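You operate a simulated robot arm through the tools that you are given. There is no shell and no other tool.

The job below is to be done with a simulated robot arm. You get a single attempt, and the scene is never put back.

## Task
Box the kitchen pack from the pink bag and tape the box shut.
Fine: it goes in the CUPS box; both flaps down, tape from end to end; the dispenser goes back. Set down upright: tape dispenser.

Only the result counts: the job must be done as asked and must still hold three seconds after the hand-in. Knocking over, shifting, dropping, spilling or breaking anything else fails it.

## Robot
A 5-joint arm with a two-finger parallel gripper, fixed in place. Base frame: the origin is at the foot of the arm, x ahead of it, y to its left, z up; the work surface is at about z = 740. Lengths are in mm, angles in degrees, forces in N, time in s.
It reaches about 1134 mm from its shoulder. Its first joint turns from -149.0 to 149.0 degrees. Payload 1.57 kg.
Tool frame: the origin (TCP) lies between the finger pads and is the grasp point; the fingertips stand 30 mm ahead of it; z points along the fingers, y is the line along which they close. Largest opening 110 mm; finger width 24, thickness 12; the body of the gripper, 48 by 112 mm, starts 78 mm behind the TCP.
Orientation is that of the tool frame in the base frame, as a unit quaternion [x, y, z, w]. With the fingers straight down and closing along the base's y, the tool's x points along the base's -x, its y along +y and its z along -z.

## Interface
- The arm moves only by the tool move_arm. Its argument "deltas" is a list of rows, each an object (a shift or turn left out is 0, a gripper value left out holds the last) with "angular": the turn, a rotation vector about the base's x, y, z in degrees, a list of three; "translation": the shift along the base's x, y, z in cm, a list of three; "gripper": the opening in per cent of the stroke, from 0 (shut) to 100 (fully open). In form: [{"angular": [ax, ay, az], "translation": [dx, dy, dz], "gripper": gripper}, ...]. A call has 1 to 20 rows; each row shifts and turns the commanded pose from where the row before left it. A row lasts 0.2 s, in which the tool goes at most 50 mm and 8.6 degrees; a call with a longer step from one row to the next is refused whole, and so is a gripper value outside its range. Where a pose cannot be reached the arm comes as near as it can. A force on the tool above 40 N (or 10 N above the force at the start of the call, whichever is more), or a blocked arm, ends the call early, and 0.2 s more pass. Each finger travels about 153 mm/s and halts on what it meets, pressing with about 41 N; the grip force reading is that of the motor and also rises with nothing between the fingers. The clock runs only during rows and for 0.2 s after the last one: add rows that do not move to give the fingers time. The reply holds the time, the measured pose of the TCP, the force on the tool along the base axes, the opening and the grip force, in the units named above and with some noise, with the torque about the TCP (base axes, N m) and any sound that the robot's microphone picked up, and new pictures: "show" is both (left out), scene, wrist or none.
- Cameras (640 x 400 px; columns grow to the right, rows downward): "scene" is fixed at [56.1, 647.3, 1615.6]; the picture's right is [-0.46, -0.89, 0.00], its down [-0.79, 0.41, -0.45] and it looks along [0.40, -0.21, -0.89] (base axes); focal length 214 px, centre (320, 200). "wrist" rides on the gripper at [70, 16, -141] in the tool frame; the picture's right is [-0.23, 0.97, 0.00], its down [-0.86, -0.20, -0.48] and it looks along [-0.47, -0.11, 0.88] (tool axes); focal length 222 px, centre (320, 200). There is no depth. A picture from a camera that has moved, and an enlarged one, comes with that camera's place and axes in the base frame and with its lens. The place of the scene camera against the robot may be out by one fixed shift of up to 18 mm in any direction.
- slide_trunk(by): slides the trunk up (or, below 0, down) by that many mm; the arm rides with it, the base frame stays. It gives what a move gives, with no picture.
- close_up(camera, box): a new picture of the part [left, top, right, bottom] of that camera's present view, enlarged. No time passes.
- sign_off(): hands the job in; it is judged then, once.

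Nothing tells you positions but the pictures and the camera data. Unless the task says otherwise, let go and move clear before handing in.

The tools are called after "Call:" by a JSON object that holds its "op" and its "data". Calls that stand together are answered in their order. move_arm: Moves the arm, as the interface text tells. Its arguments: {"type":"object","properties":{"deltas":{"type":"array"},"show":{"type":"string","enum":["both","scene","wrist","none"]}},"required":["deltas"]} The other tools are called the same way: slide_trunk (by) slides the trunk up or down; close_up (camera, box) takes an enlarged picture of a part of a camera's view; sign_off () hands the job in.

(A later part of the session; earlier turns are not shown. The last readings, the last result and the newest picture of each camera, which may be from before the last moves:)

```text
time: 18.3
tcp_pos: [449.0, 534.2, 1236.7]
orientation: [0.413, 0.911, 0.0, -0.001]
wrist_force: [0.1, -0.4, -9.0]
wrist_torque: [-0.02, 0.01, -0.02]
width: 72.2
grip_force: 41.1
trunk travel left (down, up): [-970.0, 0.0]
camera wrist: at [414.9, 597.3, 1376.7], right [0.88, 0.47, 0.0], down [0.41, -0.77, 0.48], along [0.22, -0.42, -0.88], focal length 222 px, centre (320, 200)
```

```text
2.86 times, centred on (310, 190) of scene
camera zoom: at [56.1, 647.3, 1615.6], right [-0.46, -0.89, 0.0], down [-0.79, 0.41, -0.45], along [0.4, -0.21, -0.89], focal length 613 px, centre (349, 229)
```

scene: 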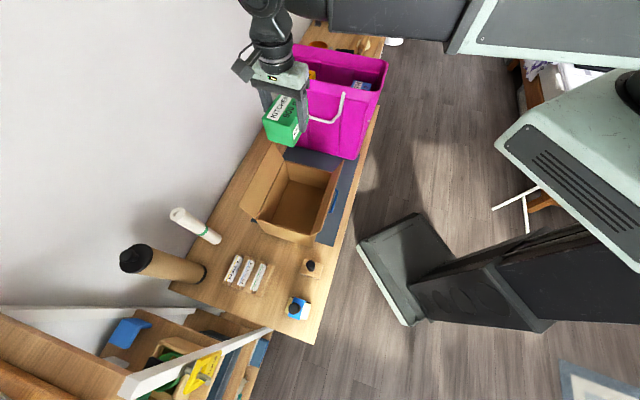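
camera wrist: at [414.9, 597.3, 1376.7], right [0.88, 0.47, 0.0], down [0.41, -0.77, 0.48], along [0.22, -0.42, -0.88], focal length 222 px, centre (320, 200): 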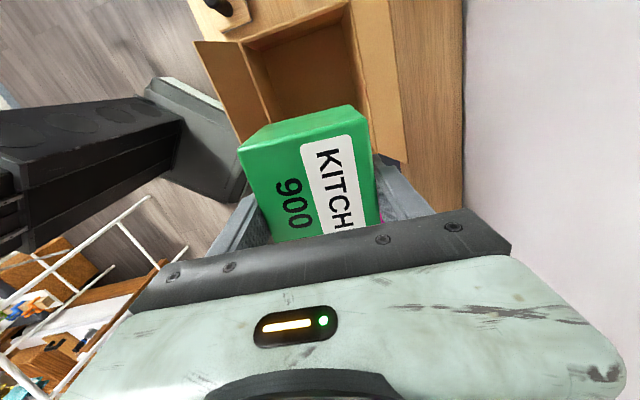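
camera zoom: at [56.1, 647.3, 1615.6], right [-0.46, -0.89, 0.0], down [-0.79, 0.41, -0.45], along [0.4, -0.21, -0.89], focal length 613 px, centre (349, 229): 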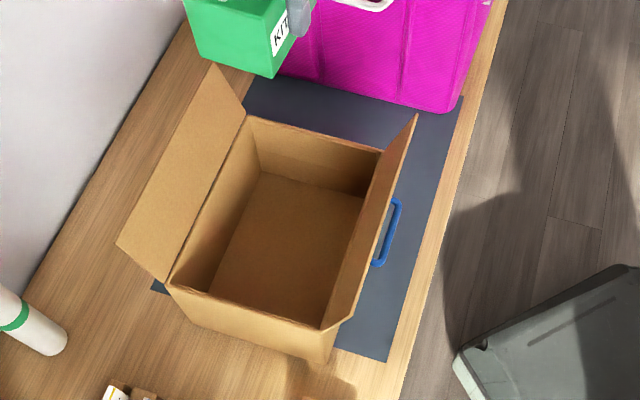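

The box sits below and slightly toward −v from the tool. Before putting the pack in, I want to see the box's robot-side face and confirm it's the CUPS box, so I'll back off, spin the camera and tilt to look.

Call:
{"op": "move_arm", "data": {"deltas": [{"translation": [-2.5, -2.5, 0], "angular": [0, 0, 8.2]}, {"translation": [-2.5, -2.5, 0], "angular": [0, 0, 8.2]}, {"translation": [-2.5, -2.5, 0], "angular": [0, 0, 8.2]}, {"translation": [-2.5, -2.5, 0], "angular": [0, 0, 8.2]}, {"translation": [-2.5, -2.5, 0], "angular": [0, 0, 8.2]}, {"translation": [-2.5, -2.5, 0], "angular": [0, 0, 8.2]}, {"translation": [-2.5, -2.5, 0], "angular": [0, 0, 8.2]}, {"angular": [0, 0, 8.2]}, {"angular": [0, 0, 8.2]}, {"angular": [0, 0, 8.2]}, {"angular": [0, 0, 8.2]}, {}], "show": "both"}}

```text
time: 20.9
tcp_pos: [327.7, 444.4, 1235.9]
orientation: [-0.353, 0.935, -0.001, -0.001]
wrist_force: [-0.1, 0.0, -8.9]
wrist_torque: [-0.01, 0.02, 0.01]
width: 72.0
grip_force: 40.7
out of reach, approached as far as the arm can: row 5, 6, 7
trunk travel left (down, up): [-970.0, 0.0]
camera wrist: at [265.0, 410.5, 1377.0], right [-0.47, 0.88, 0.0], down [0.77, 0.42, 0.48], along [0.42, 0.23, -0.88], focal length 222 px, centre (320, 200)
```

scene: 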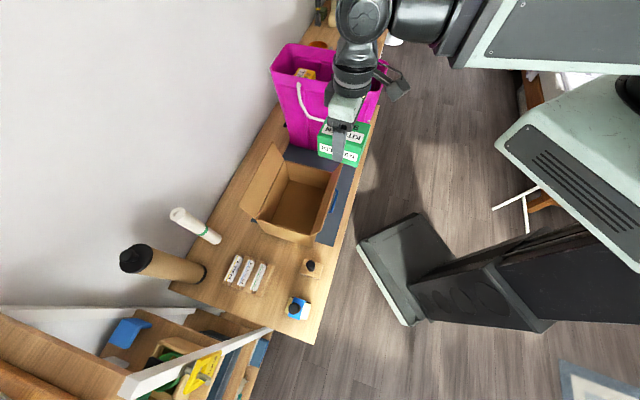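
wrist: 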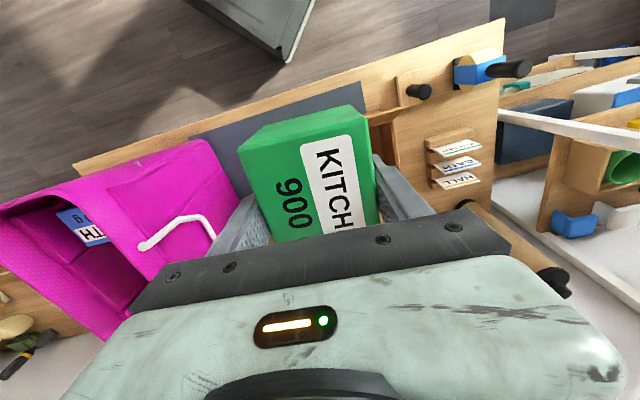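

From here I can see the blue item with a black handle and the wooden knob block from another side. I'll zoom in on them and on the shelf area.

Call:
{"op": "close_up", "data": {"camera": "wrist", "box": [370, 10, 570, 130]}}

Call:
{"op": "close_up", "data": {"camera": "wrist", "box": [340, 60, 640, 240]}}

Call:
{"op": "close_up", "data": {"camera": "wrist", "box": [180, 60, 440, 220]}}

```text
3.20 times, centred on (470, 70) of wrist
camera zoom: at [265.0, 410.5, 1377.0], right [-0.47, 0.88, 0.0], down [0.77, 0.42, 0.48], along [0.42, 0.23, -0.88], focal length 711 px, centre (-160, 616)
```

zoom: 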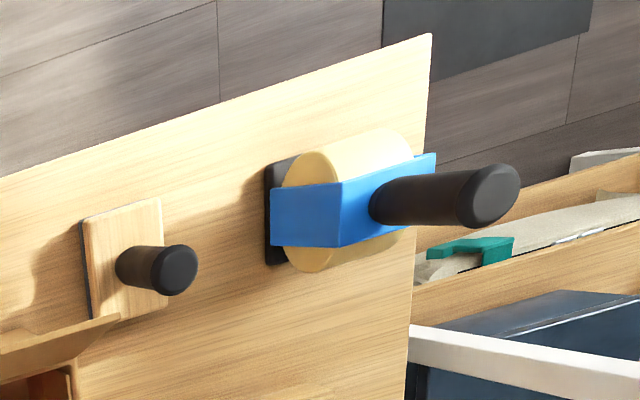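

```text
2.13 times, centred on (490, 150) of wrist
camera zoom: at [265.0, 410.5, 1377.0], right [-0.47, 0.88, 0.0], down [0.77, 0.42, 0.48], along [0.42, 0.23, -0.88], focal length 474 px, centre (-43, 307)
```

zoom: 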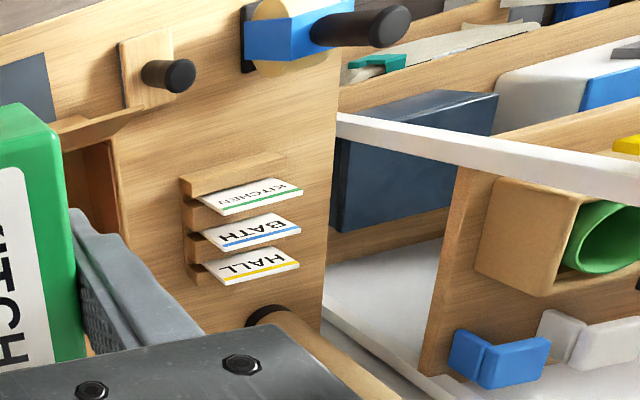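

```text
2.46 times, centred on (310, 140) of wrist
camera zoom: at [265.0, 410.5, 1377.0], right [-0.47, 0.88, 0.0], down [0.77, 0.42, 0.48], along [0.42, 0.23, -0.88], focal length 547 px, centre (345, 348)
```

zoom: 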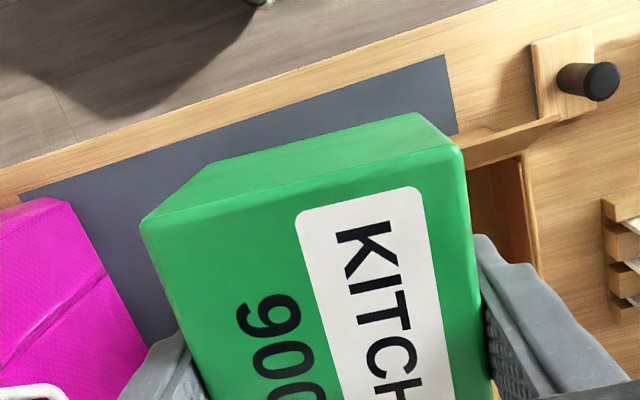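

The tape dispenser is the blue yoke with a cream tape roll and a tall black handle, and the wooden block is a stamp. I need to know how much room there is under the arm's boom before reaching into the box, so I'll look at the arm more closely.

Call:
{"op": "close_up", "data": {"camera": "scene", "box": [260, 0, 540, 175]}}

Call:
{"op": "close_up", "data": {"camera": "scene", "box": [310, 0, 470, 100]}}

```text
2.29 times, centred on (400, 88) of scene
camera zoom: at [56.1, 647.3, 1615.6], right [-0.46, -0.89, 0.0], down [-0.79, 0.41, -0.45], along [0.4, -0.21, -0.89], focal length 490 px, centre (137, 457)
```

zoom: 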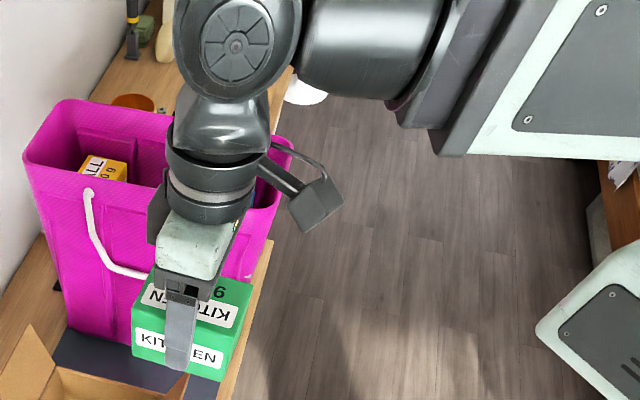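

```text
4.00 times, centred on (390, 50) of scene
camera zoom: at [56.1, 647.3, 1615.6], right [-0.46, -0.89, 0.0], down [-0.79, 0.41, -0.45], along [0.4, -0.21, -0.89], focal length 858 px, centre (40, 800)
```

zoom: 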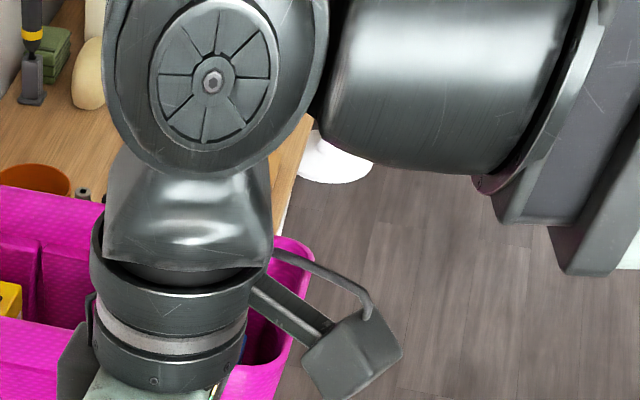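

The boom is roughly 50–60 mm thick below its pivot, so with the current deep grip it could touch the near flap when the pack reaches the box floor. I'll take the pack back to its spot in the bag and regrip it nearer the top for more clearance.

Call:
{"op": "move_arm", "data": {"deltas": [{"translation": [3.466, -1.617, 0], "angular": [0, 0, -8.2]}, {"translation": [3.466, -1.617, 0], "angular": [0, 0, -8.2]}, {"translation": [3.466, -1.617, 0], "angular": [0, 0, -8.2]}, {"translation": [3.466, -1.617, 0], "angular": [0, 0, -8.2]}, {"translation": [3.466, -1.617, 0], "angular": [0, 0, -8.2]}, {"translation": [3.466, -1.617, 0], "angular": [0, 0, -8.2]}, {"translation": [3.466, -1.617, 0], "angular": [0, 0, -8.2]}, {"translation": [3.466, -1.617, 0], "angular": [0, 0, -8.2]}, {"translation": [3.466, -1.617, 0], "angular": [0, 0, -8.2]}, {"translation": [3.466, -1.617, 0], "angular": [0, 0, -8.2]}, {"translation": [3.466, -1.617, 0], "angular": [0, 0, -8.2]}, {}], "show": "both"}}

```text
time: 23.5
tcp_pos: [709.5, 263.8, 1236.5]
orientation: [0.414, 0.91, 0.0, 0.0]
wrist_force: [-0.9, 0.3, -9.0]
wrist_torque: [-0.01, 0.02, 0.01]
width: 71.8
grip_force: 41.5
trunk travel left (down, up): [-970.0, 0.0]
camera wrist: at [675.8, 326.8, 1376.9], right [0.88, 0.47, 0.0], down [0.41, -0.78, 0.48], along [0.22, -0.42, -0.88], focal length 222 px, centre (320, 200)
```

scene: 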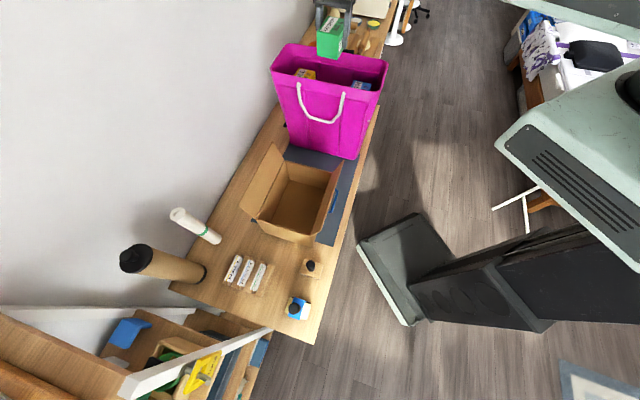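
wrist: 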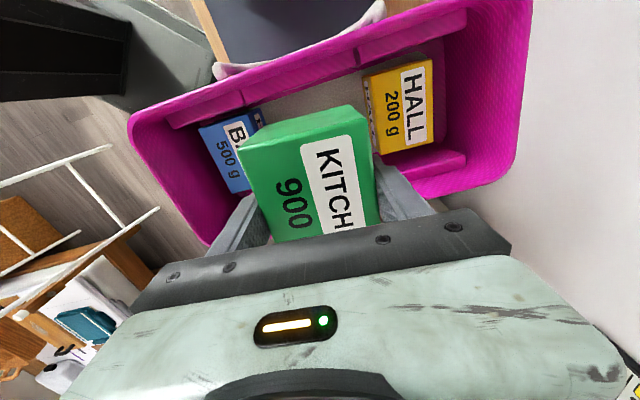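

I'm back over the pack's slot in the bag. I'll lower until it touches the floor, release, raise slightly and regrip.

Call:
{"op": "move_arm", "data": {"deltas": [{"translation": [-0.05, 0.25, 0]}], "show": "none"}}

Call:
{"op": "slide_trunk", "data": {"by": -178}}

Call:
{"op": "slide_trunk", "data": {"by": -4}}

```text
time: 23.9
tcp_pos: [709.8, 266.7, 1235.3]
orientation: [0.413, 0.911, 0.001, 0.0]
wrist_force: [0.1, 0.1, -8.8]
wrist_torque: [-0.02, -0.01, -0.03]
width: 72.0
grip_force: 40.8
trunk travel left (down, up): [-970.0, 0.0]
```

```text
time: 25.9
tcp_pos: [708.9, 267.5, 1058.0]
orientation: [0.413, 0.911, 0.0, 0.001]
wrist_force: [-0.7, -1.8, -9.6]
wrist_torque: [0.03, -0.01, 0.0]
width: 71.8
grip_force: 40.9
trunk travel left (down, up): [-792.0, 178.0]
```

```text
time: 26.4
tcp_pos: [708.6, 267.6, 1055.0]
orientation: [0.413, 0.911, -0.001, 0.001]
wrist_force: [2.8, 0.6, 1.9]
wrist_torque: [-0.27, -0.15, 0.06]
width: 72.0
grip_force: 40.8
trunk travel left (down, up): [-788.0, 182.0]
```

The pack is resting on the bag floor again (load is off the wrist). Now I'll open, rise 22 mm and regrip near the top.

Call:
{"op": "move_arm", "data": {"deltas": [{"gripper": 86}, {"gripper": 86}], "show": "none"}}

Call:
{"op": "slide_trunk", "data": {"by": 22}}

Call:
{"op": "move_arm", "data": {"deltas": [{"gripper": 50}, {"gripper": 50}, {"gripper": 50}], "show": "both"}}

Call:
{"op": "close_up", "data": {"camera": "scene", "box": [280, 30, 380, 100]}}

```text
time: 27.0
tcp_pos: [707.4, 266.6, 1055.6]
orientation: [0.413, 0.911, 0.0, 0.0]
wrist_force: [-0.1, -0.1, -0.2]
wrist_torque: [-0.03, 0.01, 0.03]
width: 94.6
grip_force: 0.0
trunk travel left (down, up): [-788.0, 182.0]
```

```text
time: 27.7
tcp_pos: [708.6, 266.6, 1076.7]
orientation: [0.414, 0.91, -0.001, 0.0]
wrist_force: [-0.7, 0.5, -0.2]
wrist_torque: [0.02, 0.0, 0.0]
width: 94.5
grip_force: 0.0
trunk travel left (down, up): [-810.0, 160.0]
```

```text
time: 28.5
tcp_pos: [707.5, 266.8, 1076.8]
orientation: [0.414, 0.91, 0.0, 0.0]
wrist_force: [2.3, 1.6, 2.8]
wrist_torque: [0.01, 0.07, 0.04]
width: 72.0
grip_force: 41.4
trunk travel left (down, up): [-810.0, 160.0]
camera wrist: at [674.7, 329.9, 1217.1], right [0.88, 0.47, 0.0], down [0.41, -0.77, 0.48], along [0.23, -0.42, -0.88], focal length 222 px, centre (320, 200)
```

scene: 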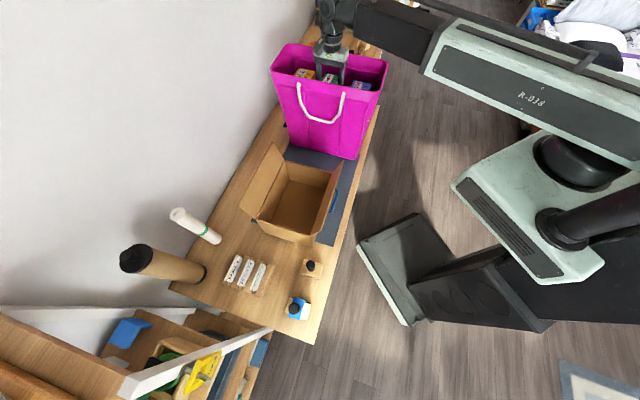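
wrist: 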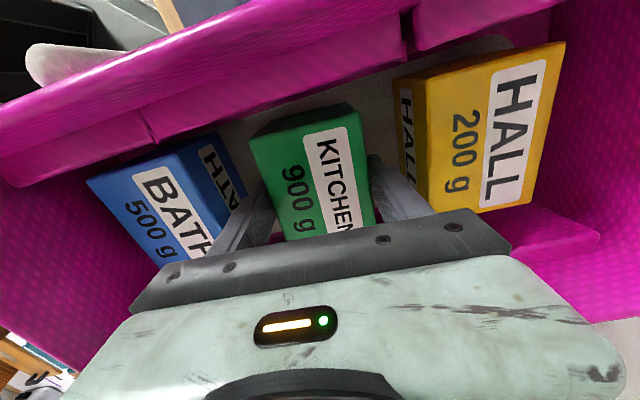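

```text
5.71 times, centred on (330, 65) of scene
camera zoom: at [56.1, 647.3, 1615.6], right [-0.46, -0.89, 0.0], down [-0.79, 0.41, -0.45], along [0.4, -0.21, -0.89], focal length 1226 px, centre (263, 971)
```

zoom: 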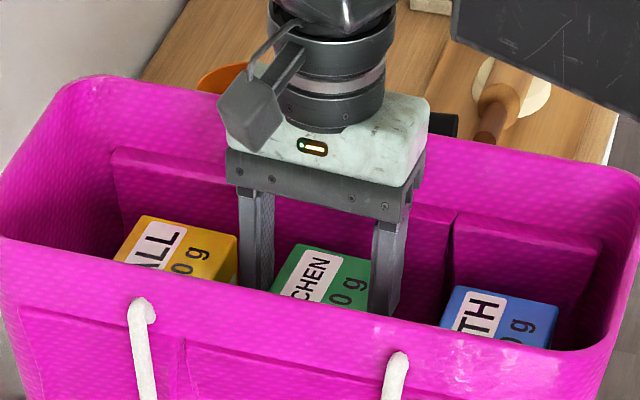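

It's regripped near the top. I'll lift and check that it doesn't slip.

Call:
{"op": "slide_trunk", "data": {"by": 20}}

Call:
{"op": "slide_trunk", "data": {"by": 140}}

Call:
{"op": "move_arm", "data": {"deltas": [{}], "show": "both"}}

Call:
{"op": "close_up", "data": {"camera": "scene", "box": [280, 0, 380, 70]}}

```text
time: 29.1
tcp_pos: [709.0, 267.4, 1096.6]
orientation: [0.413, 0.911, -0.001, 0.001]
wrist_force: [0.0, -0.3, -8.6]
wrist_torque: [0.02, 0.03, 0.0]
width: 71.7
grip_force: 40.8
trunk travel left (down, up): [-830.0, 140.0]
```

```text
time: 30.8
tcp_pos: [709.0, 267.6, 1235.8]
orientation: [0.413, 0.911, 0.0, 0.0]
wrist_force: [0.0, -1.3, -9.8]
wrist_torque: [0.0, -0.02, -0.02]
width: 72.0
grip_force: 40.8
trunk travel left (down, up): [-970.0, 0.0]
```

```text
time: 31.2
tcp_pos: [709.6, 267.3, 1236.0]
orientation: [0.413, 0.911, 0.001, 0.0]
wrist_force: [0.0, 0.6, -8.8]
wrist_torque: [0.01, 0.0, 0.0]
width: 71.7
grip_force: 41.2
trunk travel left (down, up): [-970.0, 0.0]
camera wrist: at [675.4, 330.1, 1376.6], right [0.88, 0.47, 0.0], down [0.41, -0.77, 0.48], along [0.22, -0.42, -0.88], focal length 222 px, centre (320, 200)
```

scene: 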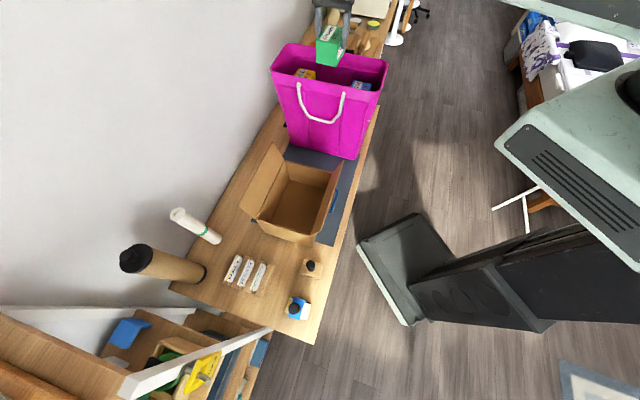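
wrist: 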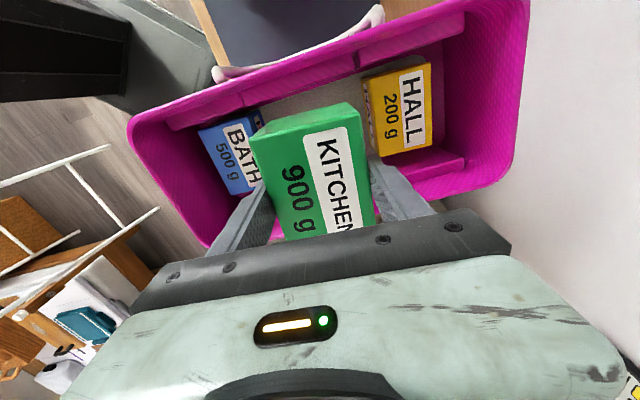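

```text
5.71 times, centred on (330, 35) of scene
camera zoom: at [56.1, 647.3, 1615.6], right [-0.46, -0.89, 0.0], down [-0.79, 0.41, -0.45], along [0.4, -0.21, -0.89], focal length 1226 px, centre (263, 1143)
```

zoom: 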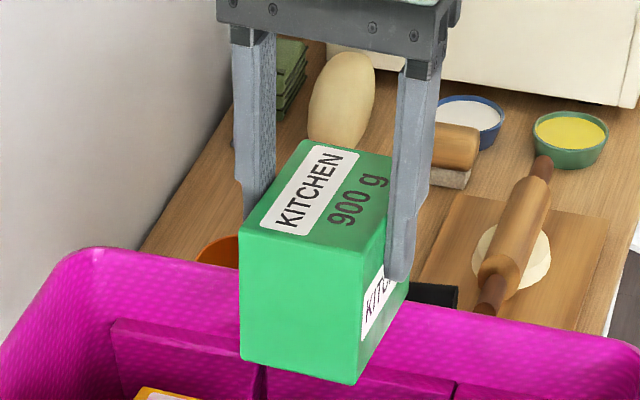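

The grip is firm with no slip. I'll carry the pack over the box, overshooting a little to get a second view of the rim for stereo.

Call:
{"op": "move_arm", "data": {"deltas": [{"translation": [-2.0, 2.0, 0]}, {"translation": [-3.1, 3.1, 0]}, {"translation": [-3.1, 3.1, 0]}, {"translation": [-3.1, 3.1, 0]}, {"translation": [-3.1, 3.1, 0]}, {"translation": [-3.1, 3.1, 0]}, {"translation": [-3.1, 3.1, 0]}, {"translation": [-3.1, 3.1, 0]}, {"translation": [-3.1, 3.1, 0]}, {"translation": [-3.1, 3.1, 0]}, {"translation": [-2.6, 2.6, 0]}, {}], "show": "both"}}

Call:
{"op": "close_up", "data": {"camera": "wrist", "box": [80, 0, 560, 260]}}

Call:
{"op": "close_up", "data": {"camera": "wrist", "box": [180, 0, 480, 170]}}

```text
time: 33.8
tcp_pos: [382.6, 591.6, 1236.2]
orientation: [0.413, 0.911, 0.0, 0.001]
wrist_force: [-0.1, 0.1, -8.9]
wrist_torque: [0.0, -0.02, -0.01]
width: 72.1
grip_force: 41.1
trunk travel left (down, up): [-970.0, 0.0]
camera wrist: at [349.4, 654.7, 1376.7], right [0.88, 0.47, 0.0], down [0.41, -0.77, 0.48], along [0.22, -0.42, -0.88], focal length 222 px, centre (320, 200)
```

scene: 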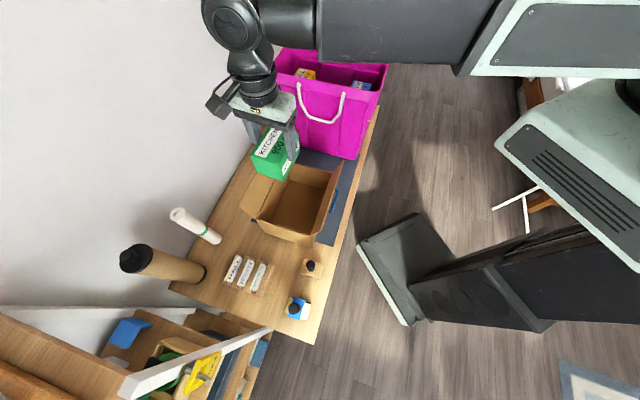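
wrist: 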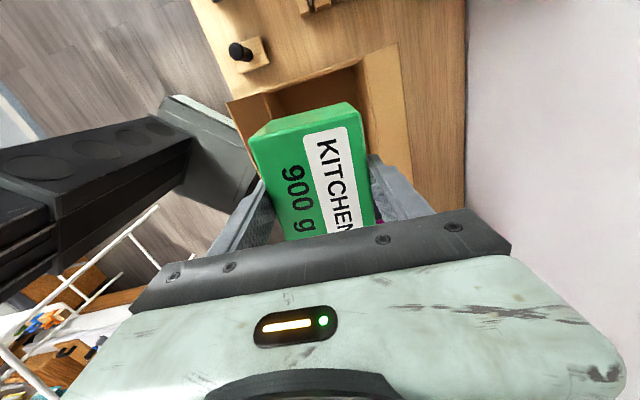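

```text
1.33 times, centred on (320, 130) of wrist
camera zoom: at [349.4, 654.7, 1376.7], right [0.88, 0.47, 0.0], down [0.41, -0.77, 0.48], along [0.22, -0.42, -0.88], focal length 296 px, centre (320, 293)
```

zoom: 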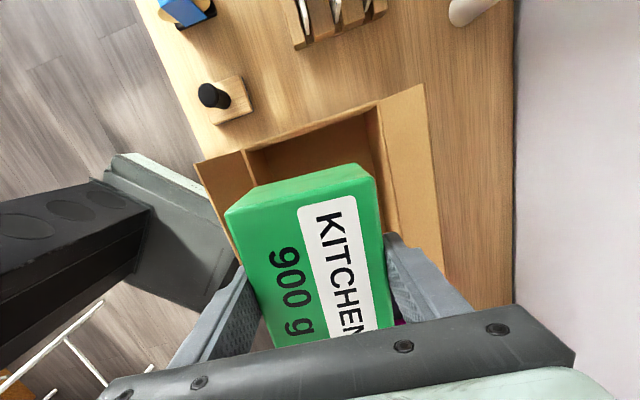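

```text
2.13 times, centred on (330, 85) of wrist
camera zoom: at [349.4, 654.7, 1376.7], right [0.88, 0.47, 0.0], down [0.41, -0.77, 0.48], along [0.22, -0.42, -0.88], focal length 474 px, centre (299, 445)
```

zoom: 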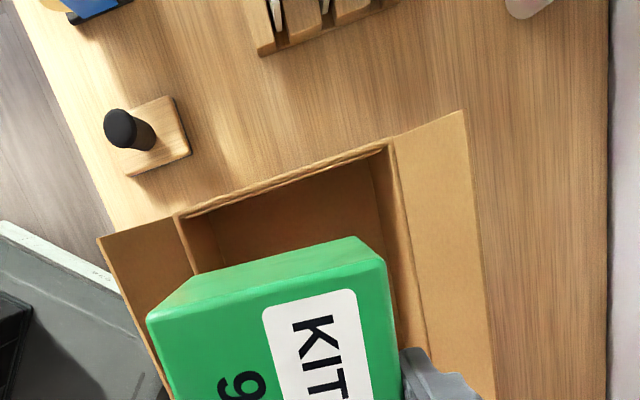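

Stereo gives the box opening as about 200 × 275 mm, centred near (424, 556), with its axis at about 44°. I'll centre and align the pack, then descend in stages.

Call:
{"op": "move_arm", "data": {"deltas": [{"translation": [2.07, -1.78, 0], "angular": [0, 0, 2.8]}, {"translation": [2.07, -1.78, 0]}, {}], "show": "none"}}

Call:
{"op": "slide_trunk", "data": {"by": -260}}

Call:
{"op": "move_arm", "data": {"deltas": [{}], "show": "both"}}

Call:
{"op": "close_up", "data": {"camera": "scene", "box": [200, 60, 440, 260]}}

```text
time: 34.6
tcp_pos: [424.4, 556.1, 1236.2]
orientation: [0.391, 0.92, 0.0, 0.0]
wrist_force: [-0.4, -0.8, -8.6]
wrist_torque: [0.01, 0.02, -0.02]
width: 71.8
grip_force: 41.4
trunk travel left (down, up): [-970.0, 0.0]
```

```text
time: 37.3
tcp_pos: [423.9, 556.7, 976.6]
orientation: [0.39, 0.921, -0.001, 0.0]
wrist_force: [0.0, 0.1, -8.9]
wrist_torque: [-0.03, 0.02, -0.02]
width: 71.8
grip_force: 41.0
trunk travel left (down, up): [-710.0, 260.0]
```

```text
time: 37.7
tcp_pos: [424.5, 556.0, 976.8]
orientation: [0.39, 0.921, 0.0, 0.0]
wrist_force: [0.0, -0.5, -8.9]
wrist_torque: [0.01, 0.04, -0.01]
width: 72.1
grip_force: 41.0
trunk travel left (down, up): [-710.0, 260.0]
camera wrist: at [387.4, 616.8, 1116.7], right [0.86, 0.51, 0.0], down [0.45, -0.75, 0.48], along [0.25, -0.41, -0.88], focal length 222 px, centre (320, 200)
```

scene: 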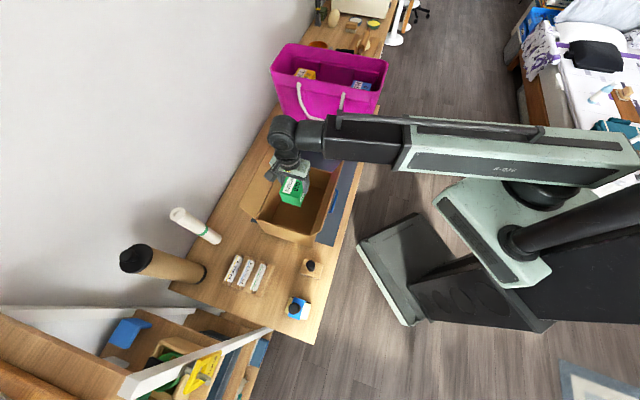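
wrist: 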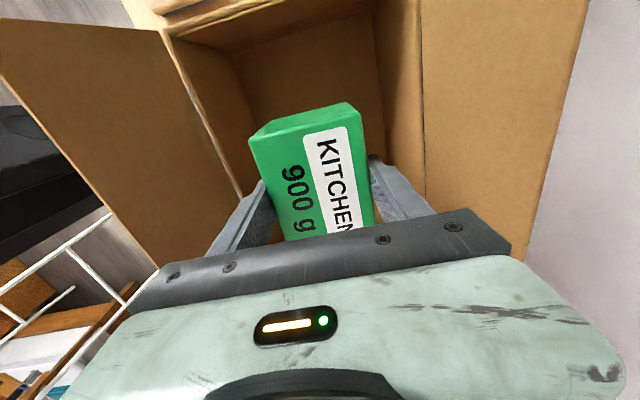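

```text
2.00 times, centred on (320, 160) of scene
camera zoom: at [56.1, 647.3, 1615.6], right [-0.46, -0.89, 0.0], down [-0.79, 0.41, -0.45], along [0.4, -0.21, -0.89], focal length 429 px, centre (320, 280)
```

zoom: 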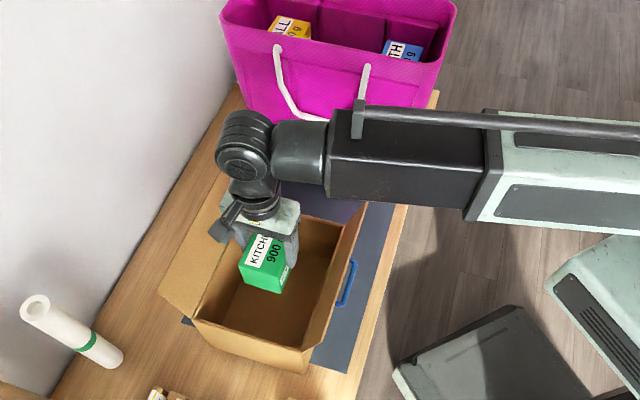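

The pack is centred between the flaps and entering the box. I'll go further down, watching the force.

Call:
{"op": "slide_trunk", "data": {"by": -120}}

Call:
{"op": "move_arm", "data": {"deltas": [{}], "show": "both"}}

Call:
{"op": "close_up", "data": {"camera": "scene", "box": [220, 100, 400, 260]}}

```text
time: 39.2
tcp_pos: [424.8, 554.8, 856.8]
orientation: [0.39, 0.921, 0.0, 0.001]
wrist_force: [0.1, 0.3, -8.2]
wrist_torque: [0.0, 0.03, 0.02]
width: 72.1
grip_force: 41.6
trunk travel left (down, up): [-590.0, 380.0]
```

```text
time: 39.6
tcp_pos: [424.7, 556.5, 855.5]
orientation: [0.39, 0.921, -0.001, 0.0]
wrist_force: [-1.2, 0.2, -9.0]
wrist_torque: [0.03, -0.02, 0.01]
width: 71.8
grip_force: 40.9
trunk travel left (down, up): [-590.0, 380.0]
camera wrist: at [387.3, 616.7, 996.8], right [0.86, 0.51, 0.0], down [0.45, -0.75, 0.48], along [0.25, -0.41, -0.88], focal length 222 px, centre (320, 200)
```

scene: 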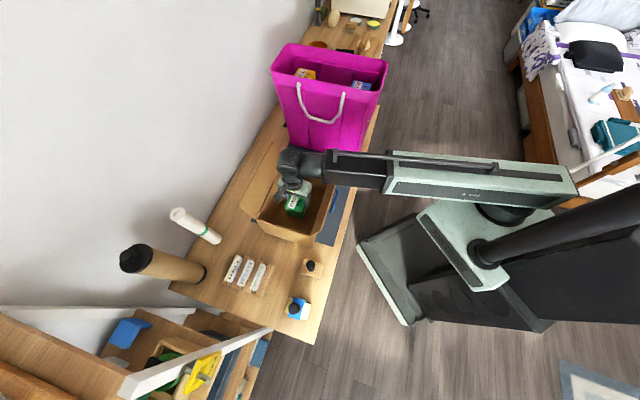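
wrist: 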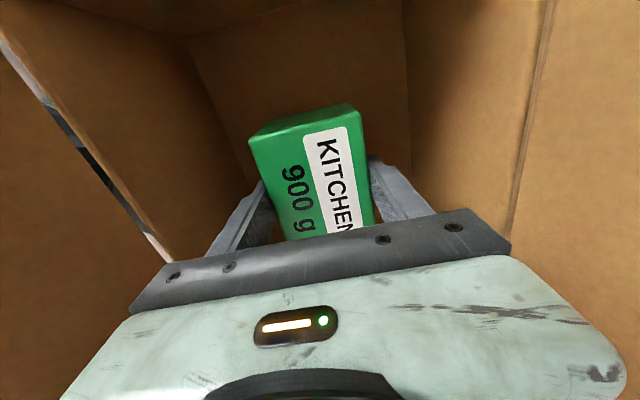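

```text
2.50 times, centred on (310, 180) of scene
camera zoom: at [56.1, 647.3, 1615.6], right [-0.46, -0.89, 0.0], down [-0.79, 0.41, -0.45], along [0.4, -0.21, -0.89], focal length 536 px, centre (345, 250)
```

zoom: 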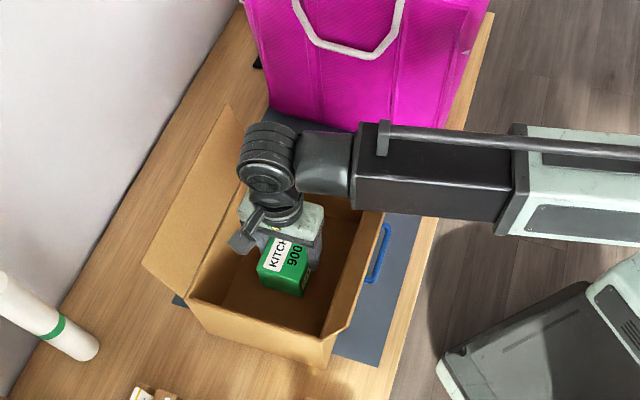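

It's clear so far, with roughly 40 mm to go. I'll step down the last part in small increments.

Call:
{"op": "slide_trunk", "data": {"by": -25}}

Call:
{"op": "slide_trunk", "data": {"by": -8}}

Call:
{"op": "move_arm", "data": {"deltas": [{}], "show": "scene"}}

Call:
{"op": "close_up", "data": {"camera": "scene", "box": [220, 100, 400, 260]}}

```text
time: 40.3
tcp_pos: [424.4, 555.7, 831.0]
orientation: [0.391, 0.92, 0.0, -0.001]
wrist_force: [-0.1, -0.2, -8.6]
wrist_torque: [-0.01, 0.01, 0.01]
width: 72.2
grip_force: 41.0
trunk travel left (down, up): [-565.0, 405.0]
```

```text
time: 40.9
tcp_pos: [424.5, 555.9, 823.5]
orientation: [0.39, 0.921, 0.0, 0.0]
wrist_force: [-0.1, -0.2, -8.2]
wrist_torque: [0.02, 0.02, -0.01]
width: 72.0
grip_force: 40.9
trunk travel left (down, up): [-557.0, 413.0]
```

```text
time: 41.2
tcp_pos: [423.1, 556.8, 822.5]
orientation: [0.391, 0.92, 0.0, 0.001]
wrist_force: [-0.5, 0.3, -10.0]
wrist_torque: [-0.01, 0.0, 0.01]
width: 71.9
grip_force: 41.4
trunk travel left (down, up): [-557.0, 413.0]
```

scene: 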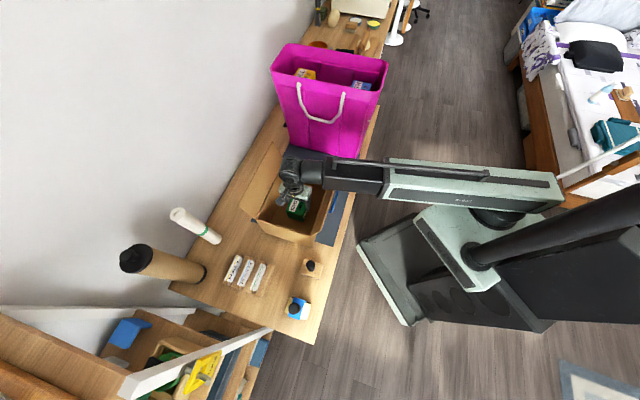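

```text
2.50 times, centred on (310, 180) of scene
camera zoom: at [56.1, 647.3, 1615.6], right [-0.46, -0.89, 0.0], down [-0.79, 0.41, -0.45], along [0.4, -0.21, -0.89], focal length 536 px, centre (345, 250)
```

zoom: 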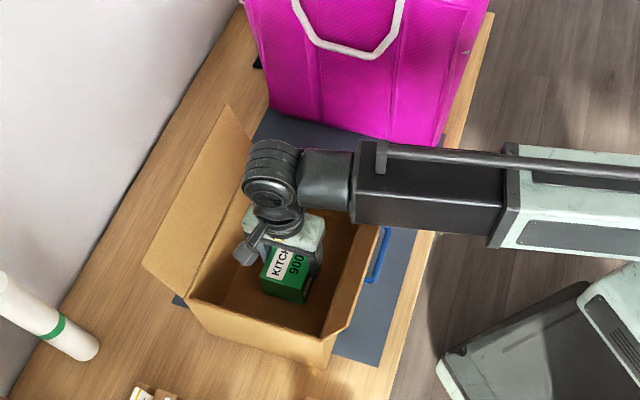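

Call:
{"op": "slide_trunk", "data": {"by": -4}}

Call:
{"op": "slide_trunk", "data": {"by": -3}}

```text
time: 41.8
tcp_pos: [424.4, 555.6, 819.2]
orientation: [0.391, 0.92, 0.0, 0.001]
wrist_force: [0.0, 0.6, -9.4]
wrist_torque: [0.03, 0.0, 0.0]
width: 71.8
grip_force: 41.2
trunk travel left (down, up): [-553.0, 417.0]
```

```text
time: 42.3
tcp_pos: [423.1, 556.3, 816.4]
orientation: [0.391, 0.92, 0.0, 0.0]
wrist_force: [-0.5, 0.1, -8.2]
wrist_torque: [0.03, -0.01, -0.02]
width: 71.9
grip_force: 41.1
trunk travel left (down, up): [-550.0, 420.0]
```

The pack isn't resting on the box floor yet and the load is unchanged. I'll keep going down in 3 mm steps.

Call:
{"op": "slide_trunk", "data": {"by": -3}}

Call:
{"op": "slide_trunk", "data": {"by": -3}}

Call:
{"op": "move_arm", "data": {"deltas": [{}], "show": "scene"}}

Call:
{"op": "close_up", "data": {"camera": "scene", "box": [250, 130, 370, 230]}}

```text
time: 42.8
tcp_pos: [424.3, 554.4, 813.4]
orientation: [0.391, 0.921, 0.0, 0.0]
wrist_force: [0.2, -0.2, -8.2]
wrist_torque: [0.0, 0.03, -0.01]
width: 71.9
grip_force: 40.8
trunk travel left (down, up): [-547.0, 423.0]
```

```text
time: 43.5
tcp_pos: [423.9, 555.7, 812.7]
orientation: [0.391, 0.92, 0.002, 0.0]
wrist_force: [0.6, 1.1, 20.9]
wrist_torque: [-0.63, 0.56, -0.11]
width: 71.7
grip_force: 40.8
trunk travel left (down, up): [-545.0, 425.0]
stopped: the force on the tool passed its limit at 41 N (the readings are from after the stop); the commanded pose is now the measured one
```

```text
time: 43.9
tcp_pos: [423.2, 556.6, 812.8]
orientation: [0.391, 0.92, 0.001, 0.001]
wrist_force: [0.3, 1.0, 23.2]
wrist_torque: [-0.78, 0.6, 0.01]
width: 72.0
grip_force: 40.7
trunk travel left (down, up): [-545.0, 425.0]
```

scene: 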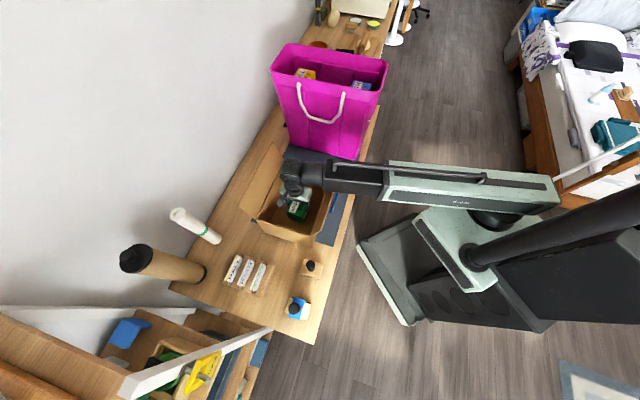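

```text
4.00 times, centred on (310, 180) of scene
camera zoom: at [56.1, 647.3, 1615.6], right [-0.46, -0.89, 0.0], down [-0.79, 0.41, -0.45], along [0.4, -0.21, -0.89], focal length 858 px, centre (360, 280)
```

zoom: 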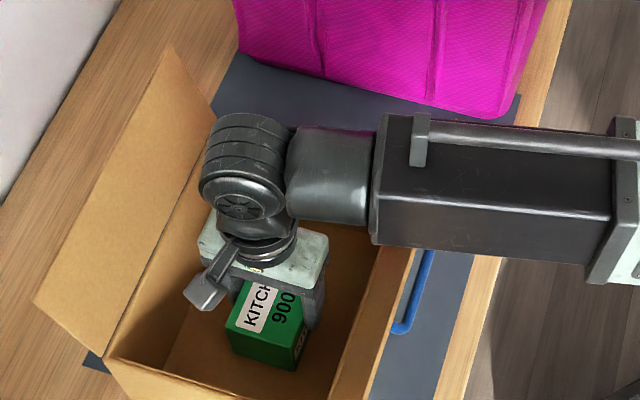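

The pack has reached the box floor at TCP z ≈ 813. I'll ease off 2 mm and release it.

Call:
{"op": "slide_trunk", "data": {"by": 2}}

Call:
{"op": "move_arm", "data": {"deltas": [{"gripper": 70}, {"gripper": 86}, {"gripper": 88}], "show": "wrist"}}

```text
time: 44.4
tcp_pos: [425.0, 556.1, 812.7]
orientation: [0.39, 0.921, 0.001, 0.001]
wrist_force: [0.0, -0.5, -8.2]
wrist_torque: [-0.01, 0.02, 0.02]
width: 72.0
grip_force: 40.8
trunk travel left (down, up): [-547.0, 423.0]
```

```text
time: 45.2
tcp_pos: [424.2, 556.5, 814.2]
orientation: [0.391, 0.92, 0.0, 0.0]
wrist_force: [-0.3, -0.2, 0.0]
wrist_torque: [0.06, 0.0, -0.03]
width: 96.7
grip_force: 0.0
trunk travel left (down, up): [-547.0, 423.0]
camera wrist: at [387.5, 616.9, 954.1], right [0.86, 0.51, 0.0], down [0.45, -0.75, 0.48], along [0.25, -0.41, -0.88], focal length 222 px, centre (320, 200)
```

wrist: 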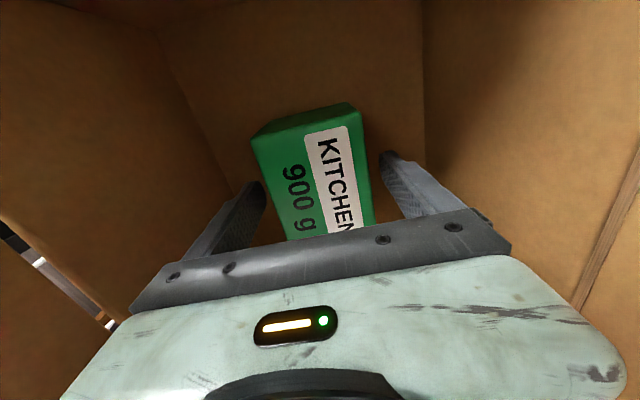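

The pack is released and standing inside the box. I'll raise the trunk and look at the box from above.

Call:
{"op": "slide_trunk", "data": {"by": 60}}

Call:
{"op": "slide_trunk", "data": {"by": 363}}

Call:
{"op": "move_arm", "data": {"deltas": [{}], "show": "both"}}

Call:
{"op": "close_up", "data": {"camera": "wrist", "box": [160, 0, 460, 190]}}

Call:
{"op": "close_up", "data": {"camera": "scene", "box": [230, 130, 370, 250]}}

```text
time: 46.2
tcp_pos: [425.4, 555.5, 873.5]
orientation: [0.391, 0.921, 0.0, 0.0]
wrist_force: [0.3, 0.7, 0.4]
wrist_torque: [0.02, 0.02, 0.0]
width: 96.7
grip_force: 0.0
trunk travel left (down, up): [-607.0, 363.0]
```

```text
time: 49.7
tcp_pos: [424.7, 556.5, 1236.0]
orientation: [0.391, 0.921, 0.002, 0.001]
wrist_force: [0.1, -0.5, -0.8]
wrist_torque: [-0.02, -0.02, -0.01]
width: 96.8
grip_force: 0.1
trunk travel left (down, up): [-970.0, 0.0]
```

```text
time: 50.1
tcp_pos: [424.1, 556.1, 1237.0]
orientation: [0.391, 0.92, 0.0, 0.0]
wrist_force: [-0.4, 0.4, -0.7]
wrist_torque: [-0.02, 0.02, 0.02]
width: 96.9
grip_force: 0.0
trunk travel left (down, up): [-970.0, 0.0]
camera wrist: at [387.5, 616.9, 1377.1], right [0.86, 0.51, 0.0], down [0.45, -0.75, 0.48], along [0.25, -0.41, -0.88], focal length 222 px, centre (320, 200)
```

scene: 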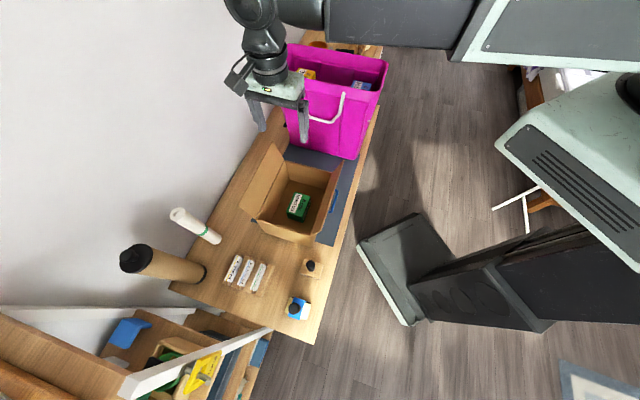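
wrist: 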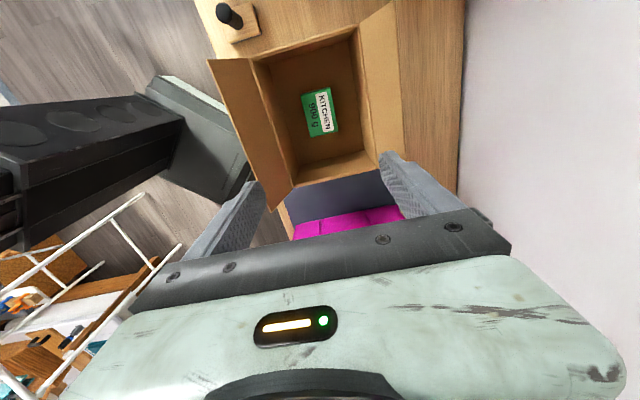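

```text
2.11 times, centred on (310, 95) of wrist
camera zoom: at [387.5, 616.9, 1377.1], right [0.86, 0.51, 0.0], down [0.45, -0.75, 0.48], along [0.25, -0.41, -0.88], focal length 468 px, centre (341, 421)
```

zoom: 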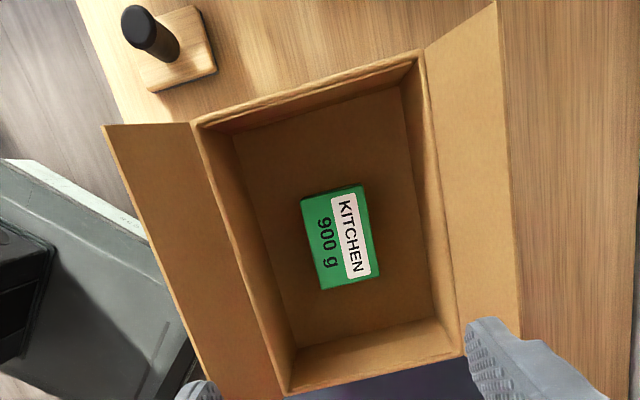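

```text
3.33 times, centred on (300, 190) of scene
camera zoom: at [56.1, 647.3, 1615.6], right [-0.46, -0.89, 0.0], down [-0.79, 0.41, -0.45], along [0.4, -0.21, -0.89], focal length 715 px, centre (387, 233)
```

zoom: 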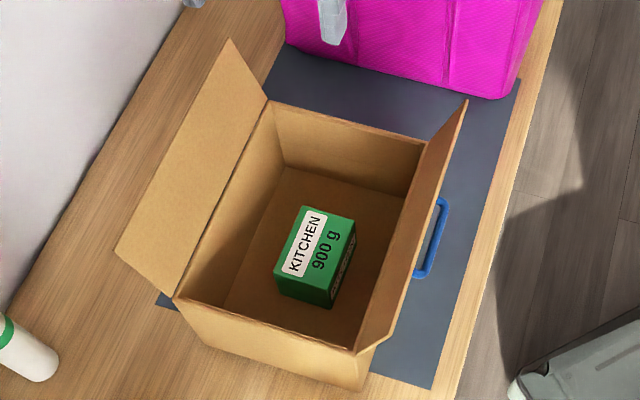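

The KITCHEN pack is standing upright in the box. To close the flaps precisely I need the rim and flap heights, so I'll take a second view 100 mm to the side.

Call:
{"op": "move_arm", "data": {"deltas": [{"translation": [-3.6, -3.47, 0]}, {"translation": [-3.6, -3.47, 0]}, {}], "show": "wrist"}}

Call:
{"op": "close_up", "data": {"camera": "wrist", "box": [240, 0, 540, 190]}}

```text
time: 50.9
tcp_pos: [353.2, 487.2, 1237.6]
orientation: [0.391, 0.92, 0.001, 0.001]
wrist_force: [0.2, -0.6, -0.4]
wrist_torque: [0.0, 0.02, -0.02]
width: 96.8
grip_force: 0.0
trunk travel left (down, up): [-970.0, 0.0]
camera wrist: at [316.8, 548.6, 1377.0], right [0.86, 0.51, 0.0], down [0.45, -0.75, 0.48], along [0.25, -0.41, -0.88], focal length 222 px, centre (320, 200)
```

wrist: 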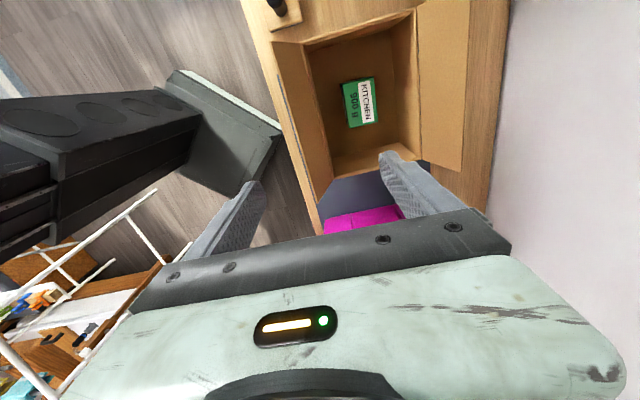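

```text
2.11 times, centred on (390, 95) of wrist
camera zoom: at [316.8, 548.6, 1377.0], right [0.86, 0.51, 0.0], down [0.45, -0.75, 0.48], along [0.25, -0.41, -0.88], focal length 468 px, centre (173, 421)
```

zoom: 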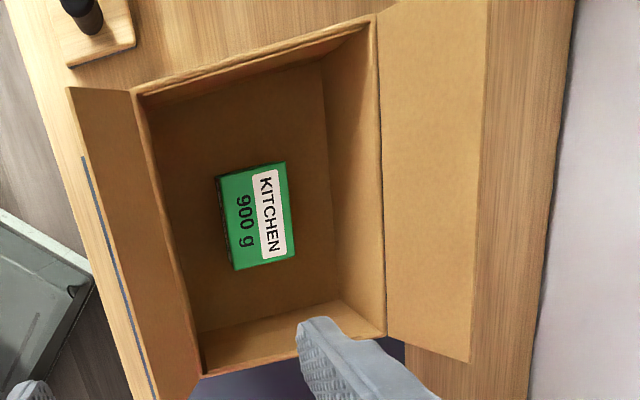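

Stereo gives the box centre ≈ (425.6, 556.4), rim z ≈ 889, and about 204 × 274 mm, with each flap about 102 mm long leaning out about 21°. Before closing it I'll swing round to view its robot-facing side for the CUPS label, and look at the dispenser on the way.

Call:
{"op": "move_arm", "data": {"deltas": [{"translation": [-3.66, 0.95, 0], "angular": [0, 0, 5.6]}, {"translation": [-3.66, 0.95, 0], "angular": [0, 0, 5.6]}, {"translation": [-3.66, 0.95, 0], "angular": [0, 0, 5.6]}, {"translation": [-3.66, 0.95, 0], "angular": [0, 0, 5.6]}, {"translation": [-3.66, 0.95, 0], "angular": [0, 0, 5.6]}, {"translation": [-3.66, 0.95, 0], "angular": [0, 0, 5.6]}, {"translation": [-3.66, 0.95, 0], "angular": [0, 0, 5.6]}, {"translation": [-3.66, 0.95, 0], "angular": [0, 0, 5.6]}, {}], "show": "both"}}

Call:
{"op": "close_up", "data": {"camera": "wrist", "box": [160, 60, 480, 260]}}

```text
time: 52.9
tcp_pos: [61.6, 563.0, 1235.5]
orientation: [0.01, 1.0, 0.001, -0.001]
wrist_force: [-0.8, 0.2, 0.1]
wrist_torque: [0.01, 0.03, -0.02]
width: 96.9
grip_force: 0.0
trunk travel left (down, up): [-970.0, 0.0]
camera wrist: at [-7.8, 580.4, 1377.2], right [0.25, 0.97, 0.0], down [0.85, -0.22, 0.48], along [0.46, -0.12, -0.88], focal length 222 px, centre (320, 200)
```

scene: 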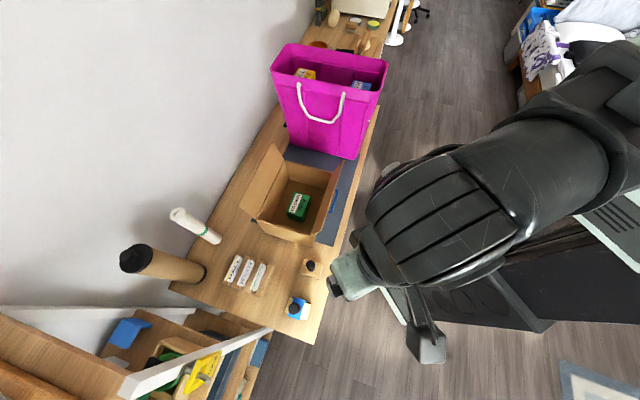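
wrist: 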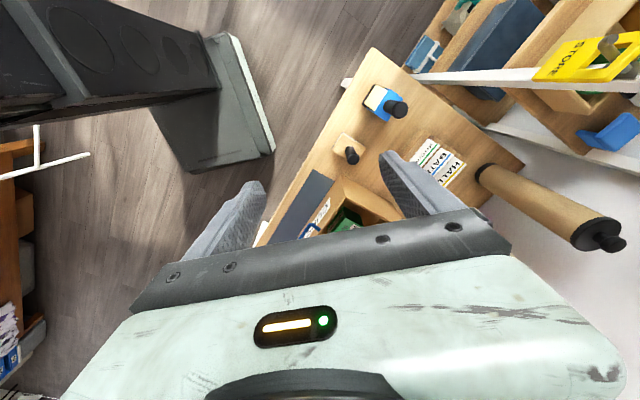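

```text
2.00 times, centred on (320, 160) of wrist
camera zoom: at [-7.8, 580.4, 1377.2], right [0.25, 0.97, 0.0], down [0.85, -0.22, 0.48], along [0.46, -0.12, -0.88], focal length 444 px, centre (320, 280)
```

zoom: 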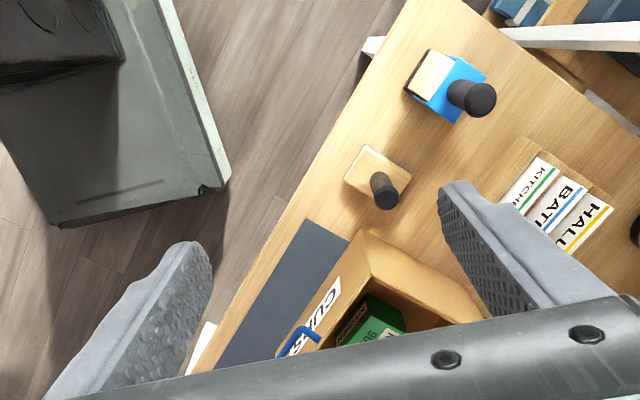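

A label reading "CUP…" is visible on the robot-side face. I'll zoom in to confirm, and get close views of the dispenser and stamp.

Call:
{"op": "close_up", "data": {"camera": "wrist", "box": [290, 170, 370, 240]}}

Call:
{"op": "close_up", "data": {"camera": "wrist", "box": [330, 60, 450, 170]}}

Call:
{"op": "close_up", "data": {"camera": "wrist", "box": [355, 70, 415, 125]}}

```text
5.71 times, centred on (330, 205) of wrist
camera zoom: at [-7.8, 580.4, 1377.2], right [0.25, 0.97, 0.0], down [0.85, -0.22, 0.48], along [0.46, -0.12, -0.88], focal length 1269 px, centre (263, 171)
```

zoom: 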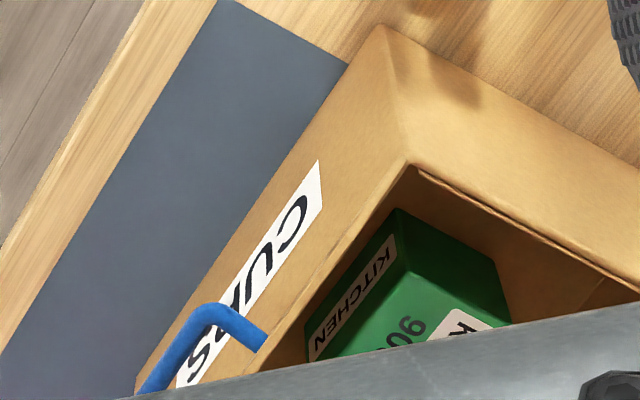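

```text
3.64 times, centred on (390, 115) of wrist
camera zoom: at [-7.8, 580.4, 1377.2], right [0.25, 0.97, 0.0], down [0.85, -0.22, 0.48], along [0.46, -0.12, -0.88], focal length 808 px, centre (66, 509)
```

zoom: 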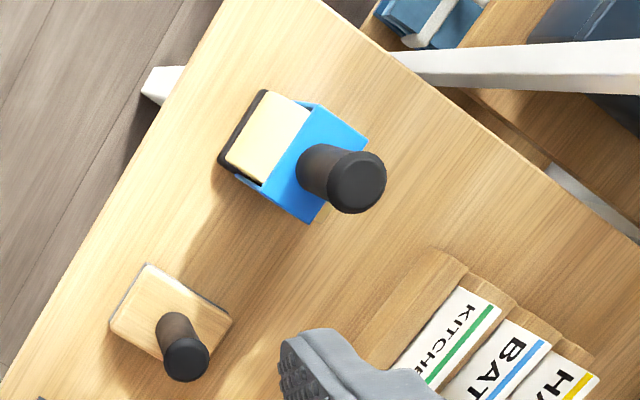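

```text
7.27 times, centred on (385, 98) of wrist
camera zoom: at [-7.8, 580.4, 1377.2], right [0.25, 0.97, 0.0], down [0.85, -0.22, 0.48], along [0.46, -0.12, -0.88], focal length 1615 px, centre (-153, 946)
```

zoom: 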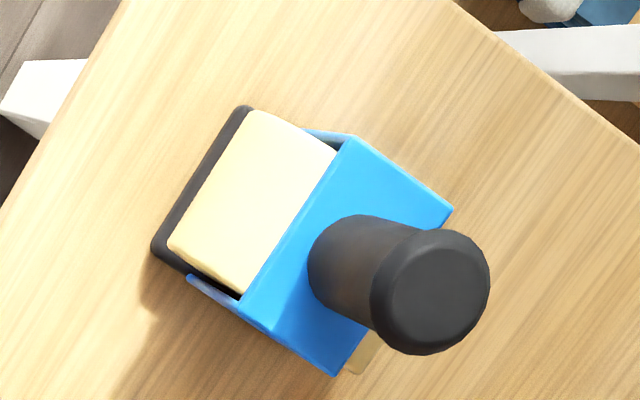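

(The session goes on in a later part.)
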